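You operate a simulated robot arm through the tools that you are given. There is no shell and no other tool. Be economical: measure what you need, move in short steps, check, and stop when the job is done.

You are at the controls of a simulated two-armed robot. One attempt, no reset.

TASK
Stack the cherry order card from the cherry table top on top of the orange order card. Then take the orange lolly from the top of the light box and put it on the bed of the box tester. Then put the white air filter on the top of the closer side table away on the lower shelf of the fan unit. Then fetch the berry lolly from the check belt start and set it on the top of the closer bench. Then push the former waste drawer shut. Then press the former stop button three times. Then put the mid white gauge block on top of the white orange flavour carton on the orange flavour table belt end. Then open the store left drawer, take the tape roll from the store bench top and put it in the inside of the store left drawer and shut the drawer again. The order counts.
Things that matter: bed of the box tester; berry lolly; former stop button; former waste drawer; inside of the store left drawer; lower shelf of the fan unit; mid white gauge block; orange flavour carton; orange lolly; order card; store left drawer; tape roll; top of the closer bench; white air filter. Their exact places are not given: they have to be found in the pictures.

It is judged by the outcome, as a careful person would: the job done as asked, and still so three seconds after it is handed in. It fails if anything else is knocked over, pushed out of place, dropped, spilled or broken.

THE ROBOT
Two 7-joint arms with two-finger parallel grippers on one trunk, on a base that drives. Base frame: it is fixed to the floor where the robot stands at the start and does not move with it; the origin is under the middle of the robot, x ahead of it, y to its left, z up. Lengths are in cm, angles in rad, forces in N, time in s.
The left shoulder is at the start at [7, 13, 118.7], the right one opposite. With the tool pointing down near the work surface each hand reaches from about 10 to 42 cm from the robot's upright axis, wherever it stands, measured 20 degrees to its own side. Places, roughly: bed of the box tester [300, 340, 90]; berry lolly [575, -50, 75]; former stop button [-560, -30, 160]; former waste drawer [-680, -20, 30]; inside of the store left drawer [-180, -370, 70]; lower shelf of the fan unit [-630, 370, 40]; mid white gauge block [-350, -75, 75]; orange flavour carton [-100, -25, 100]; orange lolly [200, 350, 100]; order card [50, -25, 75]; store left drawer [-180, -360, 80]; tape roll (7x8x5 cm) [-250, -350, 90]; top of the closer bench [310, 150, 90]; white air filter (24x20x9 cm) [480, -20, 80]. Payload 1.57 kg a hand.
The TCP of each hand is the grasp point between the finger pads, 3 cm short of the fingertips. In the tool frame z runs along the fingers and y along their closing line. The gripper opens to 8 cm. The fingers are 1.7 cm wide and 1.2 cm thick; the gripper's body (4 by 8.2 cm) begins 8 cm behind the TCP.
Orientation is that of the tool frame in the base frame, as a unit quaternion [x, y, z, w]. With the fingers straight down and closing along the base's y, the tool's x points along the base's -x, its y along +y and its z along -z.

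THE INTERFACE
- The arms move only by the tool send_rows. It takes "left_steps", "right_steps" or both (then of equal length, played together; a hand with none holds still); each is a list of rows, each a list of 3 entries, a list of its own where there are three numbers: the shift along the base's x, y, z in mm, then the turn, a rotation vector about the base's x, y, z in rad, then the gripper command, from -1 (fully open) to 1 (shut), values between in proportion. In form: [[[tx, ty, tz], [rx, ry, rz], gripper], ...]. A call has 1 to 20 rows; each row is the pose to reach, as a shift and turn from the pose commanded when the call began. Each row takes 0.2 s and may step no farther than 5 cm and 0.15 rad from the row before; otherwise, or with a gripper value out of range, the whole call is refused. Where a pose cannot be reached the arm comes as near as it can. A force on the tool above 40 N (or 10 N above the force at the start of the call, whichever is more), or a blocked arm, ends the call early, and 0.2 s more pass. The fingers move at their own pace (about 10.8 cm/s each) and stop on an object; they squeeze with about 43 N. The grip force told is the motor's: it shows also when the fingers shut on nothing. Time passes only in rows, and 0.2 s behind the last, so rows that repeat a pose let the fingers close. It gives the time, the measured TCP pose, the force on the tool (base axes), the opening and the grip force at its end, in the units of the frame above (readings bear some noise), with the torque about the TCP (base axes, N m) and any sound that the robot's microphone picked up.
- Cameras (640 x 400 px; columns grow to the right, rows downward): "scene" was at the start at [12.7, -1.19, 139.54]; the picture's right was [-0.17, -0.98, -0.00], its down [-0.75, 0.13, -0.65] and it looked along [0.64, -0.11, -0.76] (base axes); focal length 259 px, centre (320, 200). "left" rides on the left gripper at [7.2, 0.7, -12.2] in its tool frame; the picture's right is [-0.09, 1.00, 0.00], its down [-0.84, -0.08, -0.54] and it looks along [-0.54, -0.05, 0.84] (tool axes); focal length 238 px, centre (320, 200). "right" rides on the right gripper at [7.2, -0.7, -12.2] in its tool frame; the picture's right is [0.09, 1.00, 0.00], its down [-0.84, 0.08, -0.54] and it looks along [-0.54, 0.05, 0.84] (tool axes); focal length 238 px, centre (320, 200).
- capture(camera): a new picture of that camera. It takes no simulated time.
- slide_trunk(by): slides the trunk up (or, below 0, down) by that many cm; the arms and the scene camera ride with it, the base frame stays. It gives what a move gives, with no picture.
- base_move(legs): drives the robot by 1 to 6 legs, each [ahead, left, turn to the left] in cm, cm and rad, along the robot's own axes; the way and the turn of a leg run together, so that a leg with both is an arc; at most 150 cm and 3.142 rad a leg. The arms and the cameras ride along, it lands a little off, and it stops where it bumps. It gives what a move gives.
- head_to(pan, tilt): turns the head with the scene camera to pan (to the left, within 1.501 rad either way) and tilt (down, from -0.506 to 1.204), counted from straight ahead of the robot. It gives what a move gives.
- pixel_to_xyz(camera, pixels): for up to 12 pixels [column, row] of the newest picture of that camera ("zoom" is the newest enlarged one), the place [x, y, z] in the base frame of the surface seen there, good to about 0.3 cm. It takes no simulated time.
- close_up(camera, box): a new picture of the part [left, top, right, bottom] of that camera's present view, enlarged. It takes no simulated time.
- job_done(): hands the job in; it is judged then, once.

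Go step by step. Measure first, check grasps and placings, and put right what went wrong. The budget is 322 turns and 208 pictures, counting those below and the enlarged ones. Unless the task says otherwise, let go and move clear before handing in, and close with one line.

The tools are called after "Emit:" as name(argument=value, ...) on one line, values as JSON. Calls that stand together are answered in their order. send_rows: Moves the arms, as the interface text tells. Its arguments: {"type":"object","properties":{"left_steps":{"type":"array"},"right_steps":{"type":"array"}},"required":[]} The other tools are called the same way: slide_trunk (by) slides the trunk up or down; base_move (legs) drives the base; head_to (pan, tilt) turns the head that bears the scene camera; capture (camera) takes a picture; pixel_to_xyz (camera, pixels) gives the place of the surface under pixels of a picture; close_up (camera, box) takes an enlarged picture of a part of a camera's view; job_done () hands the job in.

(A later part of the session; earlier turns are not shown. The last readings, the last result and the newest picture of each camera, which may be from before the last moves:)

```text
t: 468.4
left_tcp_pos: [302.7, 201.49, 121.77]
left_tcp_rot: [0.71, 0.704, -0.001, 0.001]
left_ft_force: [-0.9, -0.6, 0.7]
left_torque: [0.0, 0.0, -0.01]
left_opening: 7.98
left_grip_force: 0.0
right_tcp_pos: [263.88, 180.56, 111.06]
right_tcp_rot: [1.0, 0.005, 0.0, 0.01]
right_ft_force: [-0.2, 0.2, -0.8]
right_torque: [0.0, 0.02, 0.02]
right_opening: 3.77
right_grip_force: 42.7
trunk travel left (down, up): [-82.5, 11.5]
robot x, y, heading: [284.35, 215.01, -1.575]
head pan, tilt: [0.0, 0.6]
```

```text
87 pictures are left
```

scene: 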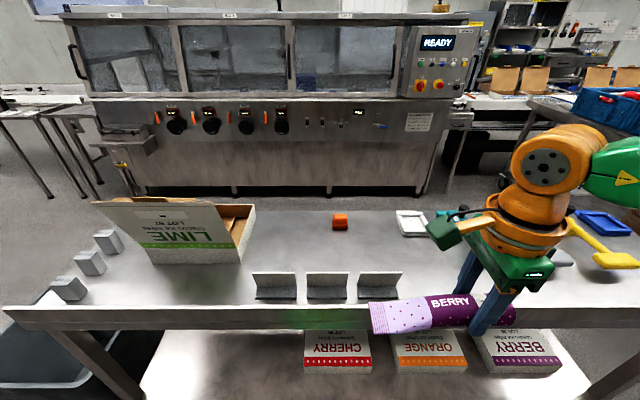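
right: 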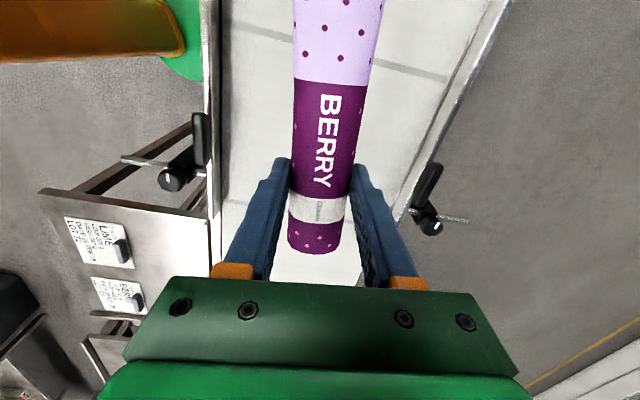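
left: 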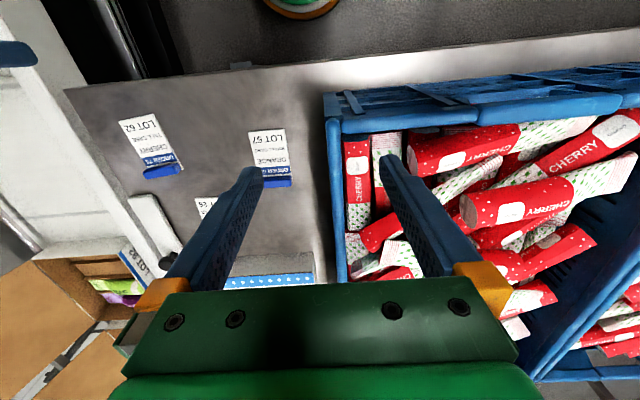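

There's clear bench right of the three wedges, around (430,270). Measure the boundaries.

Emit:
pixel_to_xyz(camera="scene", pixels=[[430, 275], [405, 280], [402, 297], [415, 300], [412, 235], [428, 215], [355, 270], [560, 258], [600, 262], [540, 300], [340, 250], [300, 250]])

```text
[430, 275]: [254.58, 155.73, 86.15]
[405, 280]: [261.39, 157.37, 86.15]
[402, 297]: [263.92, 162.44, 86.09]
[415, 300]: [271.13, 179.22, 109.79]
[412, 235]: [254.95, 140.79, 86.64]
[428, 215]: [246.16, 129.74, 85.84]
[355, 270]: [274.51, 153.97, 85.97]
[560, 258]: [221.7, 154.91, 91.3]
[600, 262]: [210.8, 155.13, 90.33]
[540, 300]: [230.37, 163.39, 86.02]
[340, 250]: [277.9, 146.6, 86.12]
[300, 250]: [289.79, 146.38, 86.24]
```

Free area x 226–262, y 145–165. Target TCP (242,155). Extend the hand 4 cm forward, then drive.

Emit:
send_rows(right_steps=[[[0, -40, 0], [0, 0, 0], 1]])

Emit:
base_move(legs=[[0, -21.8, 0], [21, 0, 0]])

Emit:
capture(camera="right")

```text
t: 468.8
left_tcp_pos: [302.51, 201.38, 121.73]
left_tcp_rot: [0.709, 0.705, 0.001, 0.001]
left_ft_force: [-0.1, -1.3, 0.0]
left_torque: [0.04, 0.0, -0.02]
left_opening: 7.98
left_grip_force: 0.1
right_tcp_pos: [264.19, 176.4, 110.87]
right_tcp_rot: [1.0, 0.006, 0.0, 0.008]
right_ft_force: [0.8, 0.0, -0.6]
right_torque: [0.08, 0.02, 0.01]
right_opening: 3.77
right_grip_force: 43.1
trunk travel left (down, up): [-82.5, 11.5]
robot x, y, heading: [284.2, 214.91, -1.578]
head pan, tilt: [0.0, 0.6]
```

```text
t: 471.7
left_tcp_pos: [280.82, 180.85, 121.82]
left_tcp_rot: [0.71, 0.705, -0.001, 0.002]
left_ft_force: [0.5, 0.1, 0.1]
left_torque: [-0.01, -0.03, -0.02]
left_opening: 8.0
left_grip_force: 0.1
right_tcp_pos: [242.37, 155.88, 111.19]
right_tcp_rot: [1.0, 0.006, 0.001, 0.012]
right_ft_force: [0.3, 0.8, -1.5]
right_torque: [-0.04, 0.04, 0.01]
right_opening: 3.74
right_grip_force: 43.7
trunk travel left (down, up): [-82.5, 11.5]
robot x, y, heading: [262.58, 193.95, -1.578]
head pan, tilt: [0.0, 0.6]
```

```text
86 pictures are left
```

right: 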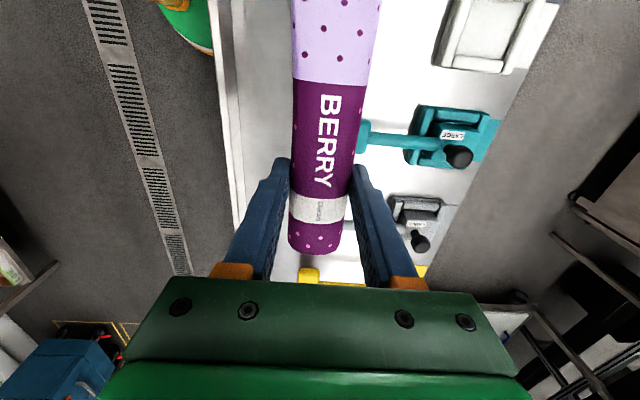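

A teal tool lies close to the lolly's right in this view. Measure it before lowering.

Emit:
pixel_to_xyz(camera="right", pixels=[[363, 135], [400, 140], [430, 160], [480, 60], [410, 215], [395, 200], [315, 275], [255, 150], [400, 60]])

```text
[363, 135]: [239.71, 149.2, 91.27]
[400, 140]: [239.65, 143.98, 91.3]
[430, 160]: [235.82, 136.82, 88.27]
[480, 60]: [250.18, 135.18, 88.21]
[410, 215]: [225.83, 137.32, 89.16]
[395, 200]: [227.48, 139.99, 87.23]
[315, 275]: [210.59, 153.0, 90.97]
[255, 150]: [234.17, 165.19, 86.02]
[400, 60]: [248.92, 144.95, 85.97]
```

The teal handle reaches y≈150 at x≈240. I'll shift the hand to x≈250, y≈157 and lower.

Emit:
send_rows(right_steps=[[[40, 6, 0], [0, 0, 0], 1], [[76, 11, 0], [0, 0, 0], 1]])

Emit:
slide_trunk(by=-14)

Emit:
capture(camera="scene")

```text
t: 472.3
left_tcp_pos: [280.87, 180.53, 121.78]
left_tcp_rot: [0.71, 0.705, -0.001, 0.0]
left_ft_force: [0.6, 0.3, 0.0]
left_torque: [-0.01, 0.01, 0.0]
left_opening: 8.0
left_grip_force: 0.1
right_tcp_pos: [248.94, 156.57, 110.76]
right_tcp_rot: [1.0, 0.003, 0.0, 0.01]
right_ft_force: [-0.3, 0.2, -1.3]
right_torque: [0.04, 0.05, 0.01]
right_opening: 3.76
right_grip_force: 42.8
right hand out of reach, approached as far as the arm can: row 2
trunk travel left (down, up): [-82.5, 11.5]
robot x, y, heading: [262.63, 193.9, -1.577]
head pan, tilt: [0.0, 0.6]
```

```text
t: 473.9
left_tcp_pos: [280.77, 180.52, 107.81]
left_tcp_rot: [0.71, 0.705, 0.0, 0.001]
left_ft_force: [0.9, 0.6, 0.1]
left_torque: [-0.01, -0.03, -0.02]
left_opening: 8.0
left_grip_force: 0.0
right_tcp_pos: [248.79, 156.57, 96.77]
right_tcp_rot: [1.0, 0.004, 0.002, 0.01]
right_ft_force: [0.6, -0.5, -0.7]
right_torque: [0.04, 0.03, -0.04]
right_opening: 3.76
right_grip_force: 43.0
trunk travel left (down, up): [-68.5, 25.5]
robot x, y, heading: [262.68, 193.79, -1.579]
head pan, tilt: [0.0, 0.6]
```

```text
85 pictures are left
```

scene: 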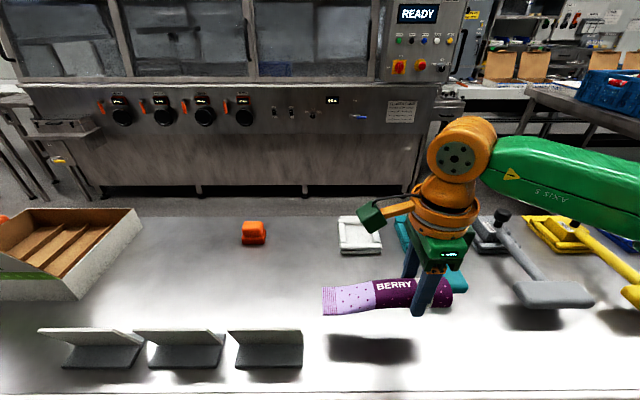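

Clear below (shadow at (370,350)). Lower the rest gently.

Emit:
slide_trunk(by=-6.4)

Emit:
send_rows(right_steps=[[[0, 0, -4], [0, 0, 0], 1], [[0, 0, -8], [0, 0, 0], 1], [[0, 0, -10], [0, 0, 0], 1]])

Emit:
capture(camera="right")

```text
t: 475.0
left_tcp_pos: [280.75, 180.47, 101.5]
left_tcp_rot: [0.71, 0.704, 0.0, 0.001]
left_ft_force: [0.4, 0.3, 0.1]
left_torque: [-0.05, 0.0, -0.03]
left_opening: 8.01
left_grip_force: 0.1
right_tcp_pos: [248.74, 156.59, 90.44]
right_tcp_rot: [1.0, 0.004, 0.001, 0.01]
right_ft_force: [-0.8, 0.5, -0.8]
right_torque: [-0.01, 0.02, -0.02]
right_opening: 3.76
right_grip_force: 43.0
trunk travel left (down, up): [-62.1, 31.9]
robot x, y, heading: [262.91, 193.59, -1.58]
head pan, tilt: [0.0, 0.6]
```

```text
t: 475.8
left_tcp_pos: [280.89, 180.56, 101.43]
left_tcp_rot: [0.709, 0.705, 0.0, 0.001]
left_ft_force: [-0.2, -0.5, 1.2]
left_torque: [-0.01, -0.01, -0.01]
left_opening: 8.01
left_grip_force: 0.0
right_tcp_pos: [248.77, 156.58, 89.61]
right_tcp_rot: [1.0, 0.005, 0.002, 0.013]
right_ft_force: [-3.4, -6.7, 24.7]
right_torque: [-0.29, -0.6, -0.1]
right_opening: 3.76
right_grip_force: 43.2
trunk travel left (down, up): [-62.1, 31.9]
robot x, y, heading: [262.49, 193.57, -1.578]
head pan, tilt: [0.0, 0.6]
```

```text
84 pictures are left
```

right: 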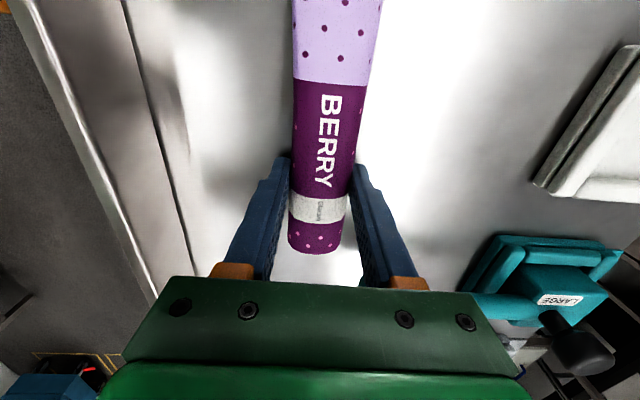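

Seated (24.7 N). Release and rise.

Emit:
send_rows(right_steps=[[[0, 0, 2], [0, 0, 0], 1], [[0, 0, 2], [0, 0, 0], -0.3], [[0, 0, 2], [0, 0, 0], -0.6], [[0, 0, 2], [0, 0, 0], -0.6], [[0, 0, 40], [0, 0, 0], -0.6], [[0, 0, 80], [0, 0, 0], -0.6]])

Emit:
slide_trunk(by=20)

Emit:
base_move(legs=[[-35, 0, 0]])

Emit:
capture(camera="scene")

```text
t: 477.2
left_tcp_pos: [280.86, 180.56, 101.47]
left_tcp_rot: [0.71, 0.705, -0.001, 0.003]
left_ft_force: [-0.4, -1.0, 0.6]
left_torque: [-0.02, -0.01, 0.01]
left_opening: 8.02
left_grip_force: 0.1
right_tcp_pos: [247.11, 157.79, 96.88]
right_tcp_rot: [1.0, 0.004, 0.001, 0.012]
right_ft_force: [0.5, 1.4, 0.9]
right_torque: [-0.02, 0.04, -0.01]
right_opening: 6.42
right_grip_force: 0.0
right hand out of reach, approached as far as the arm can: row 5, 6
trunk travel left (down, up): [-62.1, 31.9]
robot x, y, heading: [262.77, 193.87, -1.577]
head pan, tilt: [0.0, 0.6]
```

```text
t: 479.4
left_tcp_pos: [280.93, 180.42, 121.32]
left_tcp_rot: [0.71, 0.704, 0.0, 0.001]
left_ft_force: [0.1, -0.5, 0.8]
left_torque: [-0.02, 0.02, 0.0]
left_opening: 7.96
left_grip_force: 0.0
right_tcp_pos: [247.26, 157.6, 116.85]
right_tcp_rot: [1.0, 0.003, 0.001, 0.01]
right_ft_force: [-0.1, -0.3, 0.7]
right_torque: [0.0, 0.03, 0.02]
right_opening: 6.39
right_grip_force: 0.1
trunk travel left (down, up): [-82.1, 11.9]
robot x, y, heading: [262.4, 194.18, -1.578]
head pan, tilt: [0.0, 0.6]
```

```text
t: 481.6
left_tcp_pos: [280.95, 215.44, 121.35]
left_tcp_rot: [0.71, 0.705, 0.001, 0.001]
left_ft_force: [0.2, -1.4, 0.0]
left_torque: [0.02, 0.01, -0.01]
left_opening: 8.0
left_grip_force: 0.0
right_tcp_pos: [247.52, 192.59, 116.64]
right_tcp_rot: [1.0, 0.004, 0.002, 0.009]
right_ft_force: [0.3, -0.7, 0.6]
right_torque: [0.02, -0.05, -0.01]
right_opening: 6.39
right_grip_force: 0.0
trunk travel left (down, up): [-82.1, 11.9]
robot x, y, heading: [262.39, 229.34, -1.573]
head pan, tilt: [0.0, 0.6]
```

```text
83 pictures are left
```

scene: 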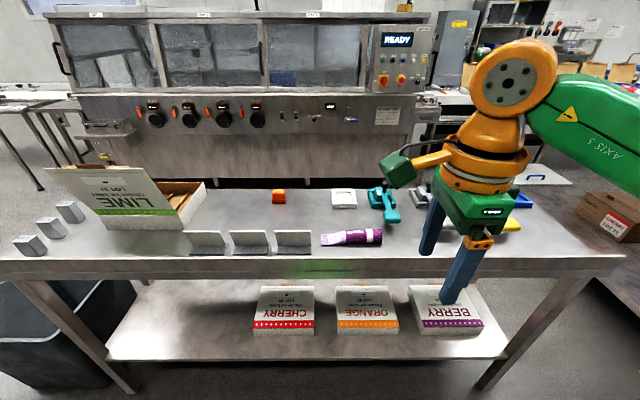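

The berry lolly is on the closer bench. Next the former waste drawer near (-680,-20,30). Restore the right tool, turn west, and drive along the aisle.

Emit:
send_rows(right_steps=[[[0, 0, 0], [0, 0, 0.14], -1], [[0, 0, 0], [0, 0, 0.28], -1], [[0, 0, 0], [0, 0, 0.42], -1], [[0, 0, 0], [0, 0, 0.56], -1], [[0, 0, 0], [0, 0, 0.7], -1], [[0, 0, 0], [0, 0, 0.84], -1], [[0, 0, 0], [0, 0, 0.98], -1], [[0, 0, 0], [0, 0, 1.12], -1], [[0, 0, 0], [0, 0, 1.26], -1], [[0, 0, 0], [0, 0, 1.4], -1], [[0, 0, 0], [0, 0, 1.54], -1]])

Emit:
base_move(legs=[[-18, 0, 0], [0, 0, -1.568], [150, 0, 0], [150, 0, 0], [150, 0, 0]])

```text
t: 484.0
left_tcp_pos: [281.0, 215.79, 121.38]
left_tcp_rot: [0.71, 0.704, 0.0, 0.001]
left_ft_force: [0.3, -0.5, -0.1]
left_torque: [0.0, 0.03, -0.01]
left_opening: 8.0
left_grip_force: 0.0
right_tcp_pos: [247.47, 192.81, 116.77]
right_tcp_rot: [0.715, 0.699, 0.009, 0.008]
right_ft_force: [0.6, -0.7, 0.5]
right_torque: [-0.01, -0.01, -0.02]
right_opening: 7.99
right_grip_force: 0.1
trunk travel left (down, up): [-82.1, 11.9]
robot x, y, heading: [262.81, 229.01, -1.581]
head pan, tilt: [0.0, 0.6]
```

```text
t: 510.5
left_tcp_pos: [-201.42, 254.9, 121.32]
left_tcp_rot: [0.999, -0.035, -0.001, 0.0]
left_ft_force: [0.2, 0.3, -1.0]
left_torque: [0.01, 0.03, -0.02]
left_opening: 8.02
left_grip_force: 0.1
right_tcp_pos: [-222.05, 290.01, 116.91]
right_tcp_rot: [0.999, -0.045, 0.0, 0.012]
right_ft_force: [0.6, -0.3, 0.1]
right_torque: [0.01, -0.01, 0.03]
right_opening: 7.99
right_grip_force: 0.1
trunk travel left (down, up): [-82.1, 11.9]
robot x, y, heading: [-186.92, 272.1, 3.073]
head pan, tilt: [0.0, 0.6]
```

Drifted north; correct and go on 140 cm, then look to the left (southwest).

Emit:
base_move(legs=[[0, 28, 0.068], [140, 0, 0]])

Emit:
head_to(pan=0.75, tilt=0.25)

Emit:
capture(camera="scene")

```text
t: 519.0
left_tcp_pos: [-339.72, 225.83, 121.46]
left_tcp_rot: [1.0, -0.001, -0.001, 0.002]
left_ft_force: [-0.2, -0.5, -0.2]
left_torque: [-0.01, -0.02, 0.01]
left_opening: 8.01
left_grip_force: 0.0
right_tcp_pos: [-362.68, 259.25, 116.82]
right_tcp_rot: [1.0, -0.01, 0.001, 0.012]
right_ft_force: [-0.2, -0.5, -0.3]
right_torque: [-0.01, -0.01, 0.01]
right_opening: 7.96
right_grip_force: 0.0
trunk travel left (down, up): [-82.1, 11.9]
robot x, y, heading: [-326.6, 244.21, 3.135]
head pan, tilt: [0.0, 0.6]
```

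```text
t: 520.1
left_tcp_pos: [-339.84, 225.87, 121.42]
left_tcp_rot: [1.0, -0.001, -0.001, 0.001]
left_ft_force: [0.0, -0.5, 0.6]
left_torque: [0.02, 0.01, -0.03]
left_opening: 8.03
left_grip_force: 0.1
right_tcp_pos: [-362.87, 259.28, 116.74]
right_tcp_rot: [1.0, -0.01, 0.001, 0.012]
right_ft_force: [-0.1, -0.4, -0.2]
right_torque: [-0.02, -0.02, -0.04]
right_opening: 8.0
right_grip_force: 0.0
trunk travel left (down, up): [-82.1, 11.9]
robot x, y, heading: [-326.56, 244.31, 3.141]
head pan, tilt: [0.75, 0.25]
```

```text
82 pictures are left
```

scene: 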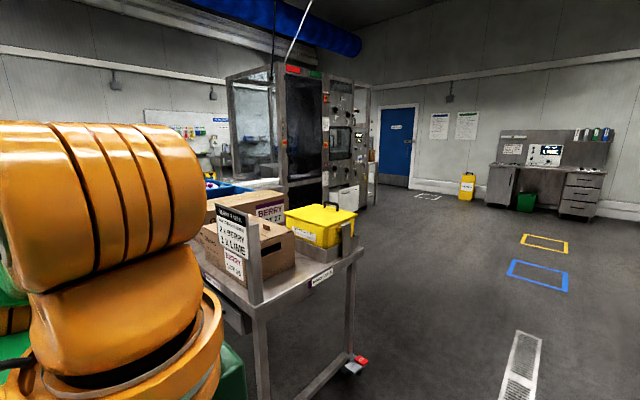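

The former (tall machine) is at (225–375, 70–210). Zoom in and measure.

Emit:
close_up(camera="scene", box=[220, 60, 420, 220])

Emit:
pixel_to_xyz(camera="scene", pixels=[[345, 195], [345, 140], [340, 90], [285, 170], [372, 180], [350, 330], [355, 240], [430, 195], [300, 75], [320, 100]])

```text
2.50 times, centred on (320, 140) of scene
```

zoom: 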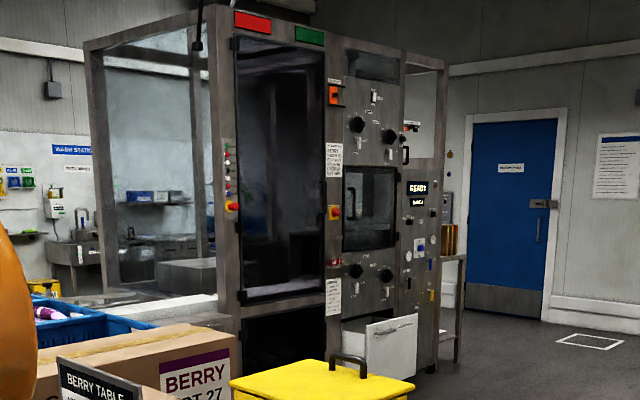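

```text
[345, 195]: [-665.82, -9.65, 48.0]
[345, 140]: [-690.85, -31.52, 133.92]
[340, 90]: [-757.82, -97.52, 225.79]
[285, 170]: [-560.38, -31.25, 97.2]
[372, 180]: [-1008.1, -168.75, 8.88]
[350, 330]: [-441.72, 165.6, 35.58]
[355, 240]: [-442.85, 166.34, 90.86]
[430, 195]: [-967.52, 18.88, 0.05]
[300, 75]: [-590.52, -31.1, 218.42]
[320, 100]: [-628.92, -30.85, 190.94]
```

Former front is at y≈-31; the drawer stands open at x≈-666 (front y≈-10, z≈45). Drive to (-620,110) facing −y and look.

Emit:
base_move(legs=[[147, 0, 0], [147, 0, 0], [0, 0, 1.571], [110, 0, 0]])

Emit:
head_to(pan=0, tilt=0.35)

Emit:
capture(camera="scene")

```text
t: 543.3
left_tcp_pos: [-594.76, 117.14, 121.36]
left_tcp_rot: [0.689, 0.725, 0.0, 0.001]
left_ft_force: [-0.2, 0.2, -0.7]
left_torque: [0.02, 0.04, -0.01]
left_opening: 7.97
left_grip_force: 0.1
right_tcp_pos: [-626.96, 92.25, 116.79]
right_tcp_rot: [0.695, 0.719, 0.008, 0.007]
right_ft_force: [0.2, -0.5, -0.7]
right_torque: [-0.02, 0.0, 0.01]
right_opening: 7.98
right_grip_force: 0.0
trunk travel left (down, up): [-82.1, 11.9]
robot x, y, heading: [-613.78, 129.51, -1.519]
head pan, tilt: [0.75, 0.25]
```

```text
t: 544.4
left_tcp_pos: [-594.53, 117.12, 121.34]
left_tcp_rot: [0.689, 0.725, 0.0, 0.001]
left_ft_force: [-1.1, -1.1, -0.1]
left_torque: [-0.01, 0.04, 0.01]
left_opening: 8.01
left_grip_force: 0.0
right_tcp_pos: [-626.86, 92.18, 116.79]
right_tcp_rot: [0.695, 0.719, 0.009, 0.008]
right_ft_force: [0.8, 0.9, 0.0]
right_torque: [0.01, 0.0, -0.02]
right_opening: 7.99
right_grip_force: 0.1
trunk travel left (down, up): [-82.1, 11.9]
robot x, y, heading: [-613.58, 128.89, -1.511]
head pan, tilt: [0.0, 0.351]
```

```text
80 pictures are left
```

scene: 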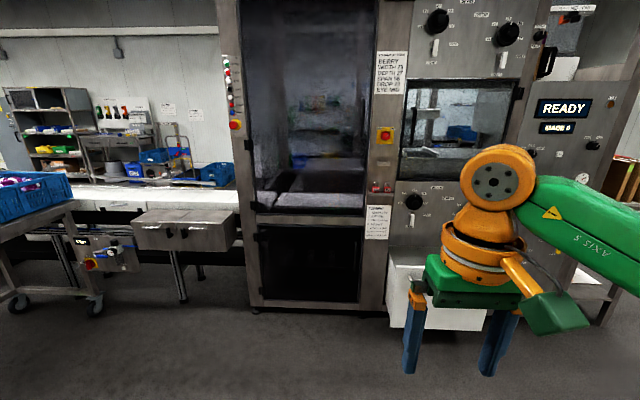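

Zoom on the left post's button column and on the drawer.

Emit:
close_up(camera="scene", box=[205, 45, 265, 145])

Emit:
pixel_to_xyz(camera="zoom", pixels=[[320, 200], [320, 100]])

Emit:
pixel_to_xyz(camera="scene", pixels=[[228, 60], [229, 75], [231, 100], [233, 112], [236, 126], [392, 270], [400, 310], [460, 320], [390, 285], [385, 135], [483, 320], [440, 315]])

```text
4.00 times, centred on (235, 95) of scene
```

zoom: 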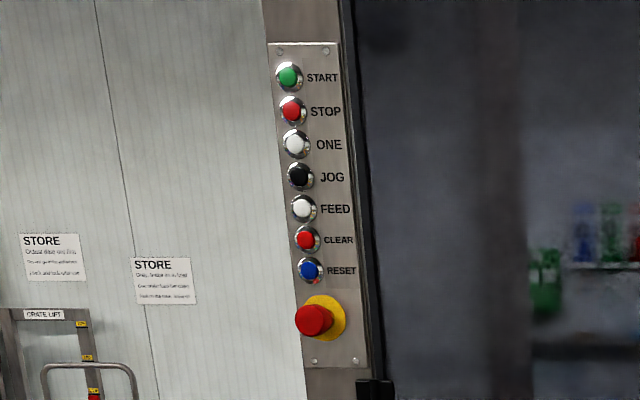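

```text
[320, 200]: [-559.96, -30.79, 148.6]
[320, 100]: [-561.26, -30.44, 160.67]
```

```text
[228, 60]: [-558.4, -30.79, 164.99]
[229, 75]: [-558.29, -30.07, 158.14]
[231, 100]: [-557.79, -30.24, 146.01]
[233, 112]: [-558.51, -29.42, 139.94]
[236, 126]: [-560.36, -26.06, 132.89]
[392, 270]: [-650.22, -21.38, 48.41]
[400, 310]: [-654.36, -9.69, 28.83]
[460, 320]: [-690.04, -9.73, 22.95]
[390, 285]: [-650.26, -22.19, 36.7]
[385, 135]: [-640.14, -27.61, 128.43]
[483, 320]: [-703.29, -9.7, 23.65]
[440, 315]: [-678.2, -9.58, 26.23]
```

STOP is the second (red) button at about (-557.7,-29.5,159.5). First the drawer: its front is x -652…-704, z 20–48, standing out to y=-9.7. I'll line up at x≈-662, lower the trunk, and tilt the right hand forward with closed fingers to push it.

Emit:
base_move(legs=[[0, 0, -0.06], [0, -48, 0], [40, 0, 0]])

Emit:
slide_trunk(by=-40)

Emit:
slide_trunk(by=-20)

Emit:
send_rows(right_steps=[[[0, 0, 0], [-0.14, 0, 0], 1], [[0, 0, 0], [-0.28, 0, 0], 1], [[0, -5, 0], [-0.42, 0, 0], 1], [[0, -10, 0], [-0.56, 0, 0], 1], [[0, -20, 0], [-0.7, 0, 0], 1], [[0, -30, 0], [-0.84, 0, 0], 1], [[0, -40, 0], [-0.98, 0, 0], 1], [[0, -50, 0], [-1.1, 0, 0], 1]])

Emit:
head_to(pan=-0.2, tilt=0.6)

Emit:
capture(camera="scene")

```text
t: 549.8
left_tcp_pos: [-642.93, 75.8, 121.37]
left_tcp_rot: [0.711, 0.703, -0.001, 0.001]
left_ft_force: [-0.3, -0.5, -0.6]
left_torque: [-0.01, 0.02, 0.0]
left_opening: 8.03
left_grip_force: 0.1
right_tcp_pos: [-676.73, 52.85, 116.85]
right_tcp_rot: [0.716, 0.698, 0.008, 0.008]
right_ft_force: [-0.1, -0.6, 0.4]
right_torque: [-0.01, -0.03, 0.0]
right_opening: 8.0
right_grip_force: 0.0
trunk travel left (down, up): [-82.1, 11.9]
robot x, y, heading: [-661.34, 88.96, -1.579]
head pan, tilt: [0.0, 0.351]
```

```text
t: 553.6
left_tcp_pos: [-643.03, 75.58, 81.36]
left_tcp_rot: [0.711, 0.703, 0.0, 0.001]
left_ft_force: [0.0, -0.5, 1.1]
left_torque: [0.0, 0.01, 0.06]
left_opening: 8.02
left_grip_force: 0.0
right_tcp_pos: [-676.69, 52.68, 76.78]
right_tcp_rot: [0.717, 0.698, 0.008, 0.007]
right_ft_force: [0.2, -0.5, -0.7]
right_torque: [-0.01, 0.02, -0.02]
right_opening: 7.97
right_grip_force: 0.0
trunk travel left (down, up): [-42.1, 51.9]
robot x, y, heading: [-661.45, 89.28, -1.582]
head pan, tilt: [0.0, 0.351]
```

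```text
t: 555.8
left_tcp_pos: [-642.99, 75.5, 61.34]
left_tcp_rot: [0.711, 0.703, 0.0, 0.001]
left_ft_force: [0.1, 0.0, 0.5]
left_torque: [0.02, -0.01, 0.01]
left_opening: 8.0
left_grip_force: 0.1
right_tcp_pos: [-676.67, 52.71, 56.92]
right_tcp_rot: [0.716, 0.698, 0.008, 0.008]
right_ft_force: [0.4, -0.3, 0.4]
right_torque: [-0.01, -0.02, 0.03]
right_opening: 8.0
right_grip_force: 0.1
trunk travel left (down, up): [-22.1, 71.9]
robot x, y, heading: [-661.18, 89.03, -1.58]
head pan, tilt: [0.0, 0.351]
```

```text
t: 557.6
left_tcp_pos: [-643.0, 75.52, 61.4]
left_tcp_rot: [0.711, 0.704, 0.0, 0.001]
left_ft_force: [-0.3, 0.2, -0.2]
left_torque: [0.02, -0.01, 0.02]
left_opening: 7.98
left_grip_force: 0.0
right_tcp_pos: [-676.69, 47.83, 56.7]
right_tcp_rot: [0.607, 0.598, -0.358, 0.381]
right_ft_force: [-0.2, -0.3, -1.5]
right_torque: [0.0, 0.01, -0.01]
right_opening: 0.0
right_grip_force: 21.4
trunk travel left (down, up): [-22.1, 71.9]
robot x, y, heading: [-661.32, 89.12, -1.58]
head pan, tilt: [0.0, 0.351]
```

```text
t: 558.4
left_tcp_pos: [-642.94, 75.51, 61.27]
left_tcp_rot: [0.711, 0.704, 0.0, 0.001]
left_ft_force: [0.8, 0.1, 0.7]
left_torque: [0.0, 0.01, -0.02]
left_opening: 7.99
left_grip_force: 0.0
right_tcp_pos: [-676.71, 47.74, 56.75]
right_tcp_rot: [0.607, 0.598, -0.358, 0.38]
right_ft_force: [-0.5, 0.0, -0.6]
right_torque: [0.02, 0.01, 0.0]
right_opening: 0.0
right_grip_force: 21.1
trunk travel left (down, up): [-22.1, 71.9]
robot x, y, heading: [-660.7, 88.72, -1.583]
head pan, tilt: [-0.201, 0.6]
```

```text
78 pictures are left
```

scene: 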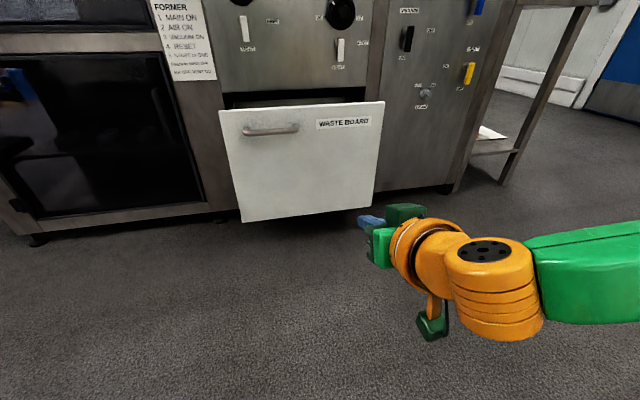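

Tilted 1.09 rad. The "WASTE BOARD" drawer front is in view. Lower 20 cm and drive forward to contact.

Emit:
pixel_to_xyz(camera="scene", pixels=[[222, 112], [382, 104], [244, 218], [372, 205], [270, 130], [300, 170], [340, 92]])

Emit:
slide_trunk(by=-20)

Emit:
base_move(legs=[[48, 0, 0]])

Emit:
capture(camera="scene")

```text
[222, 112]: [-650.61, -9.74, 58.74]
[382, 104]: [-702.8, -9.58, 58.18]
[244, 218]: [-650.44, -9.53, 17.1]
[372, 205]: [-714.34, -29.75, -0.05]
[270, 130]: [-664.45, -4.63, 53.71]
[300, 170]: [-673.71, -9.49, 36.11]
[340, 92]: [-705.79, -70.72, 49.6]
```

```text
t: 560.5
left_tcp_pos: [-643.02, 75.62, 41.47]
left_tcp_rot: [0.711, 0.703, 0.0, 0.001]
left_ft_force: [0.0, 1.1, 0.4]
left_torque: [-0.04, -0.01, -0.02]
left_opening: 8.02
left_grip_force: 0.1
right_tcp_pos: [-676.67, 47.7, 36.61]
right_tcp_rot: [0.607, 0.599, -0.357, 0.38]
right_ft_force: [-0.5, 0.2, 1.0]
right_torque: [0.0, 0.05, 0.01]
right_opening: 0.0
right_grip_force: 21.0
trunk travel left (down, up): [-2.1, 91.9]
robot x, y, heading: [-661.19, 89.16, -1.581]
head pan, tilt: [-0.201, 0.6]
```

```text
t: 563.4
left_tcp_pos: [-643.36, 27.26, 41.32]
left_tcp_rot: [0.709, 0.705, 0.0, 0.0]
left_ft_force: [0.2, 0.3, 1.0]
left_torque: [0.01, 0.01, 0.01]
left_opening: 8.02
left_grip_force: 0.0
right_tcp_pos: [-676.85, -0.66, 36.76]
right_tcp_rot: [0.606, 0.6, -0.356, 0.381]
right_ft_force: [-1.3, -0.7, -0.4]
right_torque: [0.01, 0.02, -0.01]
right_opening: 0.0
right_grip_force: 20.9
trunk travel left (down, up): [-2.1, 91.9]
robot x, y, heading: [-661.42, 40.37, -1.579]
head pan, tilt: [-0.201, 0.6]
```

```text
77 pictures are left
```

scene: 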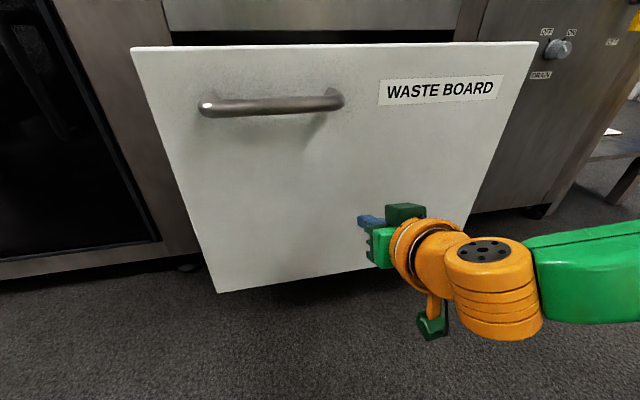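

Fingertips ~6 cm from the drawer front, centred. Drive forward to push: 18 cm first.

Emit:
base_move(legs=[[18, 0, 0]])

Emit:
base_move(legs=[[6, 0, 0]])

Emit:
capture(camera="scene")

```text
t: 564.9
left_tcp_pos: [-643.23, 9.29, 41.36]
left_tcp_rot: [0.709, 0.705, 0.0, 0.0]
left_ft_force: [0.2, -0.1, 0.1]
left_torque: [0.02, -0.01, 0.0]
left_opening: 8.01
left_grip_force: 0.0
right_tcp_pos: [-676.94, -18.64, 36.6]
right_tcp_rot: [0.605, 0.601, -0.356, 0.382]
right_ft_force: [0.4, 0.2, -0.1]
right_torque: [-0.01, 0.0, 0.0]
right_opening: 0.0
right_grip_force: 21.6
trunk travel left (down, up): [-2.1, 91.9]
robot x, y, heading: [-661.67, 22.02, -1.575]
head pan, tilt: [-0.201, 0.6]
```

```text
t: 565.9
left_tcp_pos: [-643.36, 3.36, 41.38]
left_tcp_rot: [0.709, 0.705, 0.0, 0.001]
left_ft_force: [-1.0, 0.5, -0.7]
left_torque: [0.03, 0.02, 0.0]
left_opening: 8.01
left_grip_force: 0.0
right_tcp_pos: [-676.9, -24.65, 36.74]
right_tcp_rot: [0.605, 0.601, -0.356, 0.382]
right_ft_force: [-0.3, -0.3, 0.1]
right_torque: [-0.03, 0.02, 0.03]
right_opening: 0.02
right_grip_force: 21.7
trunk travel left (down, up): [-2.1, 91.9]
robot x, y, heading: [-662.04, 16.63, -1.575]
head pan, tilt: [-0.201, 0.6]
```

```text
76 pictures are left
```

scene: 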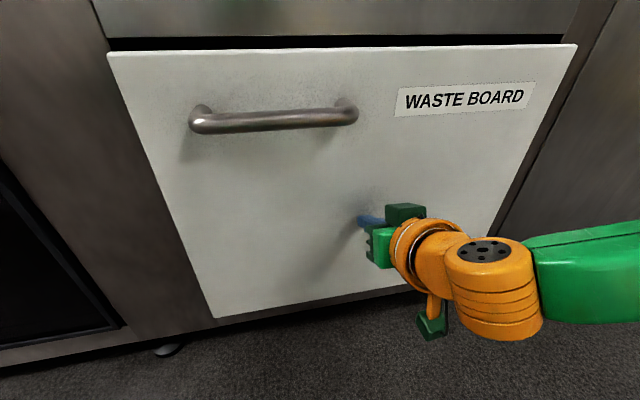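

Moving easily; front now at y≈-27. Push the last bit with the arm in small steps until it stops.

Emit:
send_rows(right_steps=[[[0, -10, 0], [0, 0, 0], 1], [[0, -20, 0], [0, 0, 0], 1], [[0, -30, 0], [0, 0, 0], 1], [[0, -40, 0], [0, 0, 0], 1], [[0, -50, 0], [0, 0, 0], 1]])

Emit:
capture(camera="scene")

Emit:
pixel_to_xyz(camera="scene", pixels=[[200, 200], [60, 150], [560, 250], [300, 20], [480, 60], [120, 60]])

```text
t: 566.8
left_tcp_pos: [-643.32, 3.42, 41.37]
left_tcp_rot: [0.709, 0.705, -0.002, 0.003]
left_ft_force: [0.0, 0.3, 0.5]
left_torque: [0.03, 0.02, 0.0]
left_opening: 7.98
left_grip_force: 0.1
right_tcp_pos: [-676.88, -27.73, 36.68]
right_tcp_rot: [0.606, 0.602, -0.354, 0.38]
right_ft_force: [-0.8, 19.9, 9.1]
right_torque: [-0.12, 0.0, 0.01]
right_opening: 0.02
right_grip_force: 21.4
trunk travel left (down, up): [-2.1, 91.9]
robot x, y, heading: [-662.01, 16.92, -1.576]
head pan, tilt: [-0.201, 0.6]
stopped in row 4 (right hand): the force on the tool passed its limit at 62 N (the readings are from after the stop); the commanded pose is now the measured one
```

```text
75 pictures are left
```

scene: 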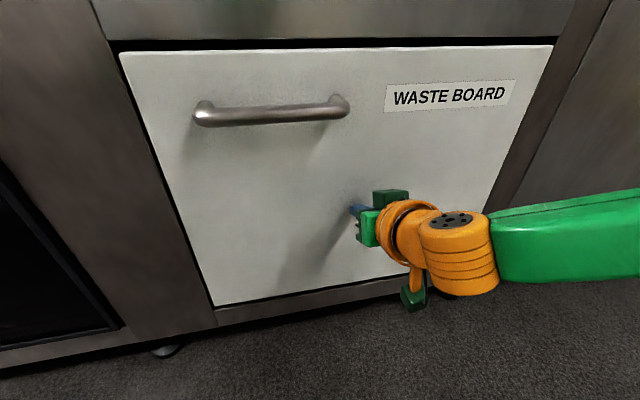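

```text
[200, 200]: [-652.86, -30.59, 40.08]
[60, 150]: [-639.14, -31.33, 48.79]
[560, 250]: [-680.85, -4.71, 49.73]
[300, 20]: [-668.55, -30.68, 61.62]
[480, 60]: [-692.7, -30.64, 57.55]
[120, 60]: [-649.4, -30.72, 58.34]
```

The drawer is flush (both y≈-30.7). Next the STOP button at z≈159.5: back off, raise the trunk fully, and tilt the left hand up with closed fingers.

Emit:
base_move(legs=[[-45, 0, 0], [0, 87, 0]])

Emit:
slide_trunk(by=40)

Emit:
slide_trunk(by=40)

Emit:
slide_trunk(by=11.5)

Emit:
send_rows(left_steps=[[[0, -20, 10], [-0.14, 0, 0], 1], [[0, -40, 20], [-0.28, 0, 0], 1], [[0, -60, 30], [-0.42, 0, 0], 1], [[0, -80, 40], [-0.56, 0, 0], 1], [[0, -100, 50], [-0.7, 0, 0], 1], [[0, -120, 60], [-0.84, 0, 0], 1], [[0, -140, 70], [-0.98, 0, 0], 1], [[0, -160, 80], [-1.12, 0, 0], 1], [[0, -180, 90], [-1.26, 0, 0], 1], [[0, -190, 100], [-1.4, 0, 0], 1], [[0, -200, 120], [-1.54, 0, 0], 1]])

Emit:
head_to(pan=0.2, tilt=0.1)

Emit:
capture(camera="scene")

```text
t: 573.8
left_tcp_pos: [-556.86, 48.26, 41.28]
left_tcp_rot: [0.712, 0.702, 0.0, 0.001]
left_ft_force: [0.1, 0.0, 0.4]
left_torque: [-0.01, -0.01, -0.01]
left_opening: 7.99
left_grip_force: 0.1
right_tcp_pos: [-590.69, 17.28, 36.3]
right_tcp_rot: [0.609, 0.601, -0.354, 0.377]
right_ft_force: [-1.0, -0.7, 0.0]
right_torque: [0.03, 0.0, 0.01]
right_opening: 0.0
right_grip_force: 21.3
trunk travel left (down, up): [-2.1, 91.9]
robot x, y, heading: [-574.9, 61.47, -1.587]
head pan, tilt: [-0.201, 0.6]
```

```text
t: 577.6
left_tcp_pos: [-556.86, 48.2, 81.36]
left_tcp_rot: [0.713, 0.702, 0.0, 0.001]
left_ft_force: [-0.5, -0.6, 0.9]
left_torque: [0.02, 0.01, 0.0]
left_opening: 7.99
left_grip_force: 0.1
right_tcp_pos: [-590.65, 17.2, 76.48]
right_tcp_rot: [0.609, 0.6, -0.356, 0.378]
right_ft_force: [0.1, -0.5, 0.4]
right_torque: [0.01, 0.0, 0.02]
right_opening: 0.0
right_grip_force: 21.1
trunk travel left (down, up): [-42.1, 51.9]
robot x, y, heading: [-574.99, 61.66, -1.58]
head pan, tilt: [-0.201, 0.6]
```

```text
t: 581.4
left_tcp_pos: [-556.95, 48.35, 121.28]
left_tcp_rot: [0.713, 0.701, 0.0, 0.002]
left_ft_force: [1.1, -0.5, 0.0]
left_torque: [0.01, 0.01, 0.0]
left_opening: 7.97
left_grip_force: 0.1
right_tcp_pos: [-590.66, 17.28, 116.35]
right_tcp_rot: [0.609, 0.601, -0.355, 0.378]
right_ft_force: [-0.3, -0.1, 0.0]
right_torque: [0.01, 0.02, 0.02]
right_opening: 0.0
right_grip_force: 21.5
trunk travel left (down, up): [-82.1, 11.9]
robot x, y, heading: [-575.22, 61.63, -1.586]
head pan, tilt: [-0.201, 0.6]
```

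```text
t: 582.9
left_tcp_pos: [-556.93, 48.25, 132.98]
left_tcp_rot: [0.712, 0.702, -0.001, 0.001]
left_ft_force: [0.0, 0.7, 0.3]
left_torque: [-0.02, -0.02, 0.02]
left_opening: 8.01
left_grip_force: 0.0
right_tcp_pos: [-590.64, 17.25, 128.0]
right_tcp_rot: [0.61, 0.6, -0.355, 0.377]
right_ft_force: [-0.7, 0.4, -0.2]
right_torque: [0.02, 0.0, 0.0]
right_opening: 0.0
right_grip_force: 20.7
trunk travel left (down, up): [-93.6, 0.4]
robot x, y, heading: [-575.1, 61.74, -1.581]
head pan, tilt: [-0.201, 0.6]
```

```text
t: 585.3
left_tcp_pos: [-556.98, 27.89, 145.72]
left_tcp_rot: [0.509, 0.504, -0.489, 0.498]
left_ft_force: [0.5, -0.2, 0.0]
left_torque: [-0.02, -0.02, -0.01]
left_opening: 0.02
left_grip_force: 21.1
left hand out of reach, approached as far as the arm can: row 11
right_tcp_pos: [-590.68, 17.22, 127.88]
right_tcp_rot: [0.609, 0.601, -0.354, 0.377]
right_ft_force: [0.5, -0.4, 0.5]
right_torque: [0.01, -0.01, 0.01]
right_opening: 0.0
right_grip_force: 21.1
trunk travel left (down, up): [-93.6, 0.4]
robot x, y, heading: [-575.07, 61.88, -1.589]
head pan, tilt: [-0.201, 0.6]
```

```text
t: 586.2
left_tcp_pos: [-556.97, 28.02, 145.73]
left_tcp_rot: [0.511, 0.504, -0.488, 0.496]
left_ft_force: [-0.6, 0.0, -0.8]
left_torque: [-0.01, -0.03, -0.01]
left_opening: 0.0
left_grip_force: 21.6
right_tcp_pos: [-590.49, 17.21, 127.92]
right_tcp_rot: [0.609, 0.601, -0.354, 0.377]
right_ft_force: [-0.4, -0.7, 0.3]
right_torque: [0.03, 0.0, 0.0]
right_opening: 0.0
right_grip_force: 21.4
trunk travel left (down, up): [-93.6, 0.4]
robot x, y, heading: [-575.29, 61.84, -1.587]
head pan, tilt: [0.201, 0.099]
```

```text
74 pictures are left
```

scene: 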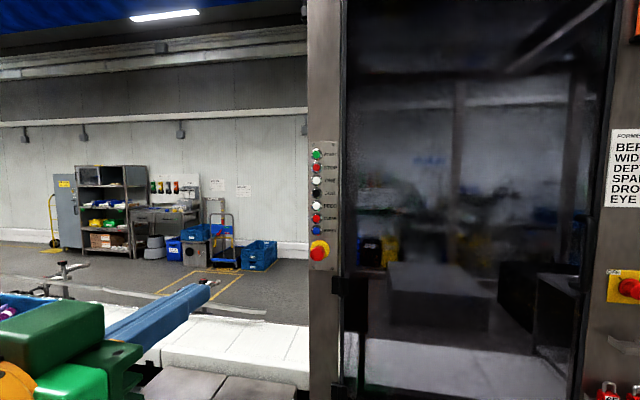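

Hand is horizontal at z 145.7. Measure the buttons exactly (STOP is the second, near (317,167)).

Emit:
close_up(camera="scene", box=[295, 140, 345, 270])

Emit:
pixel_to_xyz(camera="scene", pixels=[[316, 154], [317, 167], [316, 168], [318, 180], [323, 167], [320, 167]])

```text
3.08 times, centred on (320, 205) of scene
```

zoom: 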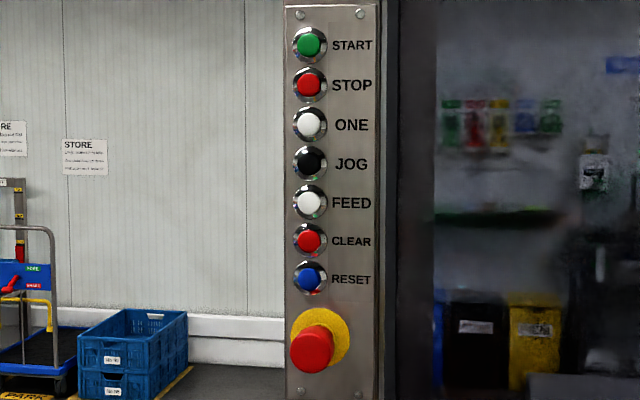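

```text
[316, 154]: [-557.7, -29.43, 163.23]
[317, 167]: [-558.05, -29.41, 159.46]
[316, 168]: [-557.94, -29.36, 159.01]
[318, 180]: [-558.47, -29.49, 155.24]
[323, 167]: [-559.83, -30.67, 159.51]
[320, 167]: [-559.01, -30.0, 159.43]
```

STOP centre: (-557.8,-29.4,159.3). Raise the left hand and tilt it up a bit.

Emit:
send_rows(left_steps=[[[0, 15, 30], [-0.1, 0, 0], 1], [[0, 30, 60], [-0.2, 0, 0], 1], [[-4, 45, 90], [-0.3, 0, 0], 1], [[-8, 60, 126], [-0.4, 0, 0], 1]])

```text
t: 587.2
left_tcp_pos: [-557.75, 34.06, 158.35]
left_tcp_rot: [0.402, 0.397, -0.578, 0.588]
left_ft_force: [-0.6, 0.2, -0.4]
left_torque: [0.05, 0.02, 0.03]
left_opening: 0.0
left_grip_force: 21.3
right_tcp_pos: [-590.73, 17.34, 127.8]
right_tcp_rot: [0.609, 0.6, -0.355, 0.378]
right_ft_force: [0.0, -0.1, 0.4]
right_torque: [0.02, 0.02, 0.03]
right_opening: 0.0
right_grip_force: 20.9
trunk travel left (down, up): [-93.6, 0.4]
robot x, y, heading: [-574.68, 61.45, -1.582]
head pan, tilt: [0.201, 0.099]
```

Tip would be at (-557.8,31.3,159.4): exactly at height. First retract the right hand (vertical, tucked) so it doesn't hit the machine.

Emit:
send_rows(right_steps=[[[0, 25, 0], [0.14, 0, 0], 1], [[0, 50, 0], [0.28, 0, 0], 1], [[0, 75, 0], [0.42, 0, 0], 1], [[0, 100, 0], [0.56, 0, 0], 1], [[0, 125, 0], [0.7, 0, 0], 1], [[0, 150, 0], [0.84, 0, 0], 1], [[0, 175, 0], [0.98, 0, 0], 1], [[0, 200, 0], [1.09, 0, 0], 1]])

Emit:
base_move(legs=[[45, 0, 0]])

Emit:
capture(camera="left")

Emit:
capture(camera="scene")

```text
t: 589.0
left_tcp_pos: [-557.71, 34.03, 158.32]
left_tcp_rot: [0.401, 0.396, -0.579, 0.589]
left_ft_force: [0.2, -0.5, 0.6]
left_torque: [0.01, 0.02, 0.01]
left_opening: 0.0
left_grip_force: 21.0
right_tcp_pos: [-590.6, 37.39, 127.97]
right_tcp_rot: [0.716, 0.698, 0.008, 0.007]
right_ft_force: [0.0, -0.3, -0.4]
right_torque: [0.02, -0.06, -0.01]
right_opening: 0.0
right_grip_force: 20.5
trunk travel left (down, up): [-93.6, 0.4]
robot x, y, heading: [-575.18, 61.86, -1.587]
head pan, tilt: [0.201, 0.099]
```

```text
t: 591.8
left_tcp_pos: [-558.05, -11.51, 158.47]
left_tcp_rot: [0.399, 0.397, -0.578, 0.591]
left_ft_force: [0.3, 0.3, 0.8]
left_torque: [0.0, -0.03, -0.01]
left_opening: 0.01
left_grip_force: 21.7
right_tcp_pos: [-590.97, -8.54, 127.93]
right_tcp_rot: [0.714, 0.7, 0.008, 0.007]
right_ft_force: [-0.2, 0.6, 0.1]
right_torque: [-0.04, 0.01, -0.04]
right_opening: 0.01
right_grip_force: 21.1
trunk travel left (down, up): [-93.6, 0.4]
robot x, y, heading: [-575.56, 15.99, -1.576]
head pan, tilt: [0.201, 0.099]
```

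```text
72 pictures are left
```

left: 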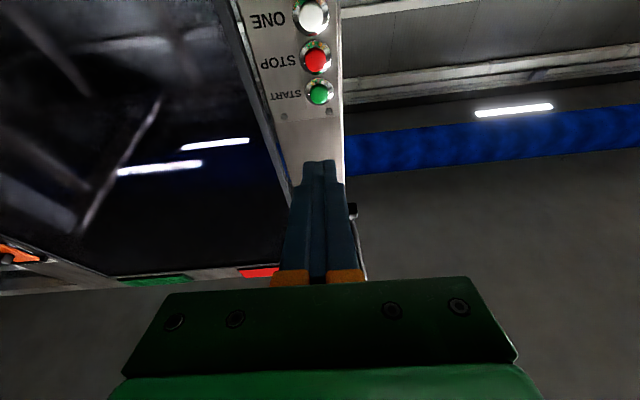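

```text
71 pictures are left
```

scene: 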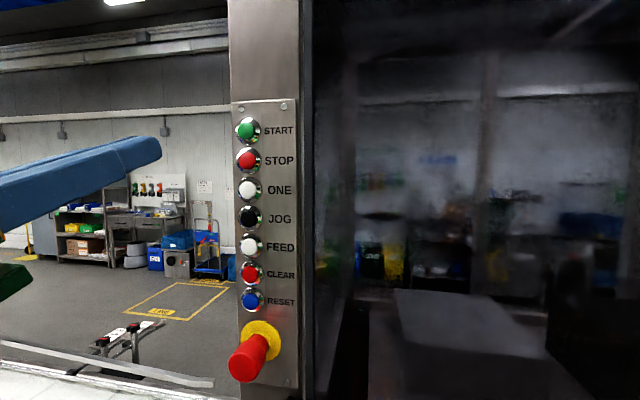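

Close now. Re-measure STOP (246,160) from here.

Emit:
pixel_to_xyz(camera="scene", pixels=[[246, 160], [245, 160], [246, 130], [248, 188], [262, 160], [255, 360]])

Emit:
pixel_to_xyz(camera="left", pixels=[[315, 60], [313, 62], [319, 95], [312, 18]])

```text
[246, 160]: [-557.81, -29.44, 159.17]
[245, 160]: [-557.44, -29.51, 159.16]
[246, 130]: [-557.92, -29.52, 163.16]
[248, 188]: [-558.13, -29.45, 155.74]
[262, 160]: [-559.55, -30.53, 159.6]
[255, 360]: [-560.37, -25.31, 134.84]
```

```text
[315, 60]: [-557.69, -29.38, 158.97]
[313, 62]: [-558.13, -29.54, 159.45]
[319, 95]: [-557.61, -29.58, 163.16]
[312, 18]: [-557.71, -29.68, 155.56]
```

Drive 12 cm more, leaving ~3 cm to the button.

Emit:
base_move(legs=[[12, 0, 0]])

Emit:
send_rows(left_steps=[[[0, -10, 0], [0, 0, 0], 1], [[0, -15, 0], [0, 0, 0], 1]])

Emit:
capture(camera="left")

```text
t: 593.0
left_tcp_pos: [-558.11, -22.76, 158.52]
left_tcp_rot: [0.398, 0.396, -0.578, 0.592]
left_ft_force: [0.7, 0.4, 0.1]
left_torque: [0.04, -0.02, -0.02]
left_opening: 0.02
left_grip_force: 21.3
right_tcp_pos: [-591.03, -19.9, 128.05]
right_tcp_rot: [0.714, 0.7, 0.006, 0.008]
right_ft_force: [-0.4, 0.3, 0.0]
right_torque: [-0.08, 0.01, 0.02]
right_opening: 0.0
right_grip_force: 21.5
trunk travel left (down, up): [-93.6, 0.4]
robot x, y, heading: [-575.81, 3.68, -1.58]
head pan, tilt: [0.201, 0.099]
```

```text
t: 593.6
left_tcp_pos: [-558.16, -24.94, 158.39]
left_tcp_rot: [0.399, 0.397, -0.577, 0.591]
left_ft_force: [-0.2, 0.8, -0.1]
left_torque: [0.01, 0.01, 0.0]
left_opening: 0.0
left_grip_force: 21.3
right_tcp_pos: [-591.22, -20.42, 127.96]
right_tcp_rot: [0.714, 0.7, 0.007, 0.007]
right_ft_force: [-0.3, 0.1, -1.2]
right_torque: [-0.01, 0.02, 0.0]
right_opening: 0.0
right_grip_force: 21.4
trunk travel left (down, up): [-93.6, 0.4]
robot x, y, heading: [-575.53, 3.75, -1.579]
head pan, tilt: [0.201, 0.099]
```

```text
70 pictures are left
```

left: 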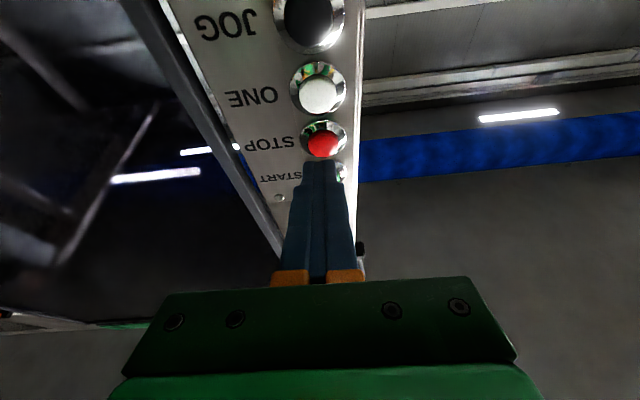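

The fingertips are ~1.4 cm before the red STOP. Press forward in small steps to feel it.

Emit:
send_rows(left_steps=[[[0, -8, 0], [0, 0, 0], 1], [[0, -12, 0], [0, 0, 0], 1], [[0, -15, 0], [0, 0, 0], 1], [[0, -18, 0], [0, 0, 0], 1]])

```text
t: 594.6
left_tcp_pos: [-558.08, -26.83, 158.37]
left_tcp_rot: [0.399, 0.398, -0.577, 0.591]
left_ft_force: [0.2, 2.1, 0.2]
left_torque: [-0.01, -0.03, -0.02]
left_opening: 0.0
left_grip_force: 21.5
right_tcp_pos: [-591.12, -20.5, 128.12]
right_tcp_rot: [0.714, 0.7, 0.008, 0.007]
right_ft_force: [0.0, -0.7, 0.7]
right_torque: [0.01, 0.03, 0.01]
right_opening: 0.0
right_grip_force: 21.4
trunk travel left (down, up): [-93.6, 0.4]
robot x, y, heading: [-575.76, 3.76, -1.579]
head pan, tilt: [0.201, 0.099]
heard: click
```

A click was heard: first press. Release, then press a second time.

Emit:
send_rows(left_steps=[[[0, 8, 0], [0, 0, 0], 1], [[0, 15, 0], [0, 0, 0], 1], [[0, 15, 0], [0, 0, 0], 1]])

Emit:
send_rows(left_steps=[[[0, -8, 0], [0, 0, 0], 1], [[0, -12, 0], [0, 0, 0], 1], [[0, -15, 0], [0, 0, 0], 1]])

Emit:
send_rows(left_steps=[[[0, 8, 0], [0, 0, 0], 1], [[0, 15, 0], [0, 0, 0], 1], [[0, 15, 0], [0, 0, 0], 1]])

```text
t: 595.4
left_tcp_pos: [-558.16, -25.5, 158.38]
left_tcp_rot: [0.401, 0.397, -0.577, 0.59]
left_ft_force: [0.3, -0.7, 0.5]
left_torque: [-0.01, 0.02, -0.02]
left_opening: 0.02
left_grip_force: 21.6
right_tcp_pos: [-591.25, -20.57, 127.91]
right_tcp_rot: [0.715, 0.699, 0.009, 0.007]
right_ft_force: [-0.2, -0.2, -1.1]
right_torque: [-0.01, 0.01, 0.02]
right_opening: 0.02
right_grip_force: 20.9
trunk travel left (down, up): [-93.6, 0.4]
robot x, y, heading: [-575.69, 3.87, -1.581]
head pan, tilt: [0.201, 0.099]
```

```text
t: 596.2
left_tcp_pos: [-558.32, -26.76, 158.39]
left_tcp_rot: [0.4, 0.397, -0.578, 0.59]
left_ft_force: [-0.5, 1.5, 0.0]
left_torque: [0.04, -0.01, -0.03]
left_opening: 0.02
left_grip_force: 21.7
right_tcp_pos: [-591.17, -20.5, 128.12]
right_tcp_rot: [0.715, 0.699, 0.008, 0.007]
right_ft_force: [-0.3, -0.7, 0.5]
right_torque: [0.02, 0.04, 0.0]
right_opening: 0.0
right_grip_force: 21.3
trunk travel left (down, up): [-93.6, 0.4]
robot x, y, heading: [-575.41, 4.12, -1.578]
head pan, tilt: [0.201, 0.099]
```

```text
t: 597.0
left_tcp_pos: [-558.28, -25.46, 158.47]
left_tcp_rot: [0.4, 0.398, -0.577, 0.59]
left_ft_force: [0.2, 0.3, 0.3]
left_torque: [0.01, -0.01, -0.01]
left_opening: 0.0
left_grip_force: 21.8
right_tcp_pos: [-591.05, -20.58, 127.83]
right_tcp_rot: [0.714, 0.7, 0.008, 0.007]
right_ft_force: [0.3, -0.6, -0.2]
right_torque: [0.0, -0.03, 0.01]
right_opening: 0.0
right_grip_force: 20.9
trunk travel left (down, up): [-93.6, 0.4]
robot x, y, heading: [-575.75, 4.19, -1.579]
head pan, tilt: [0.201, 0.099]
```

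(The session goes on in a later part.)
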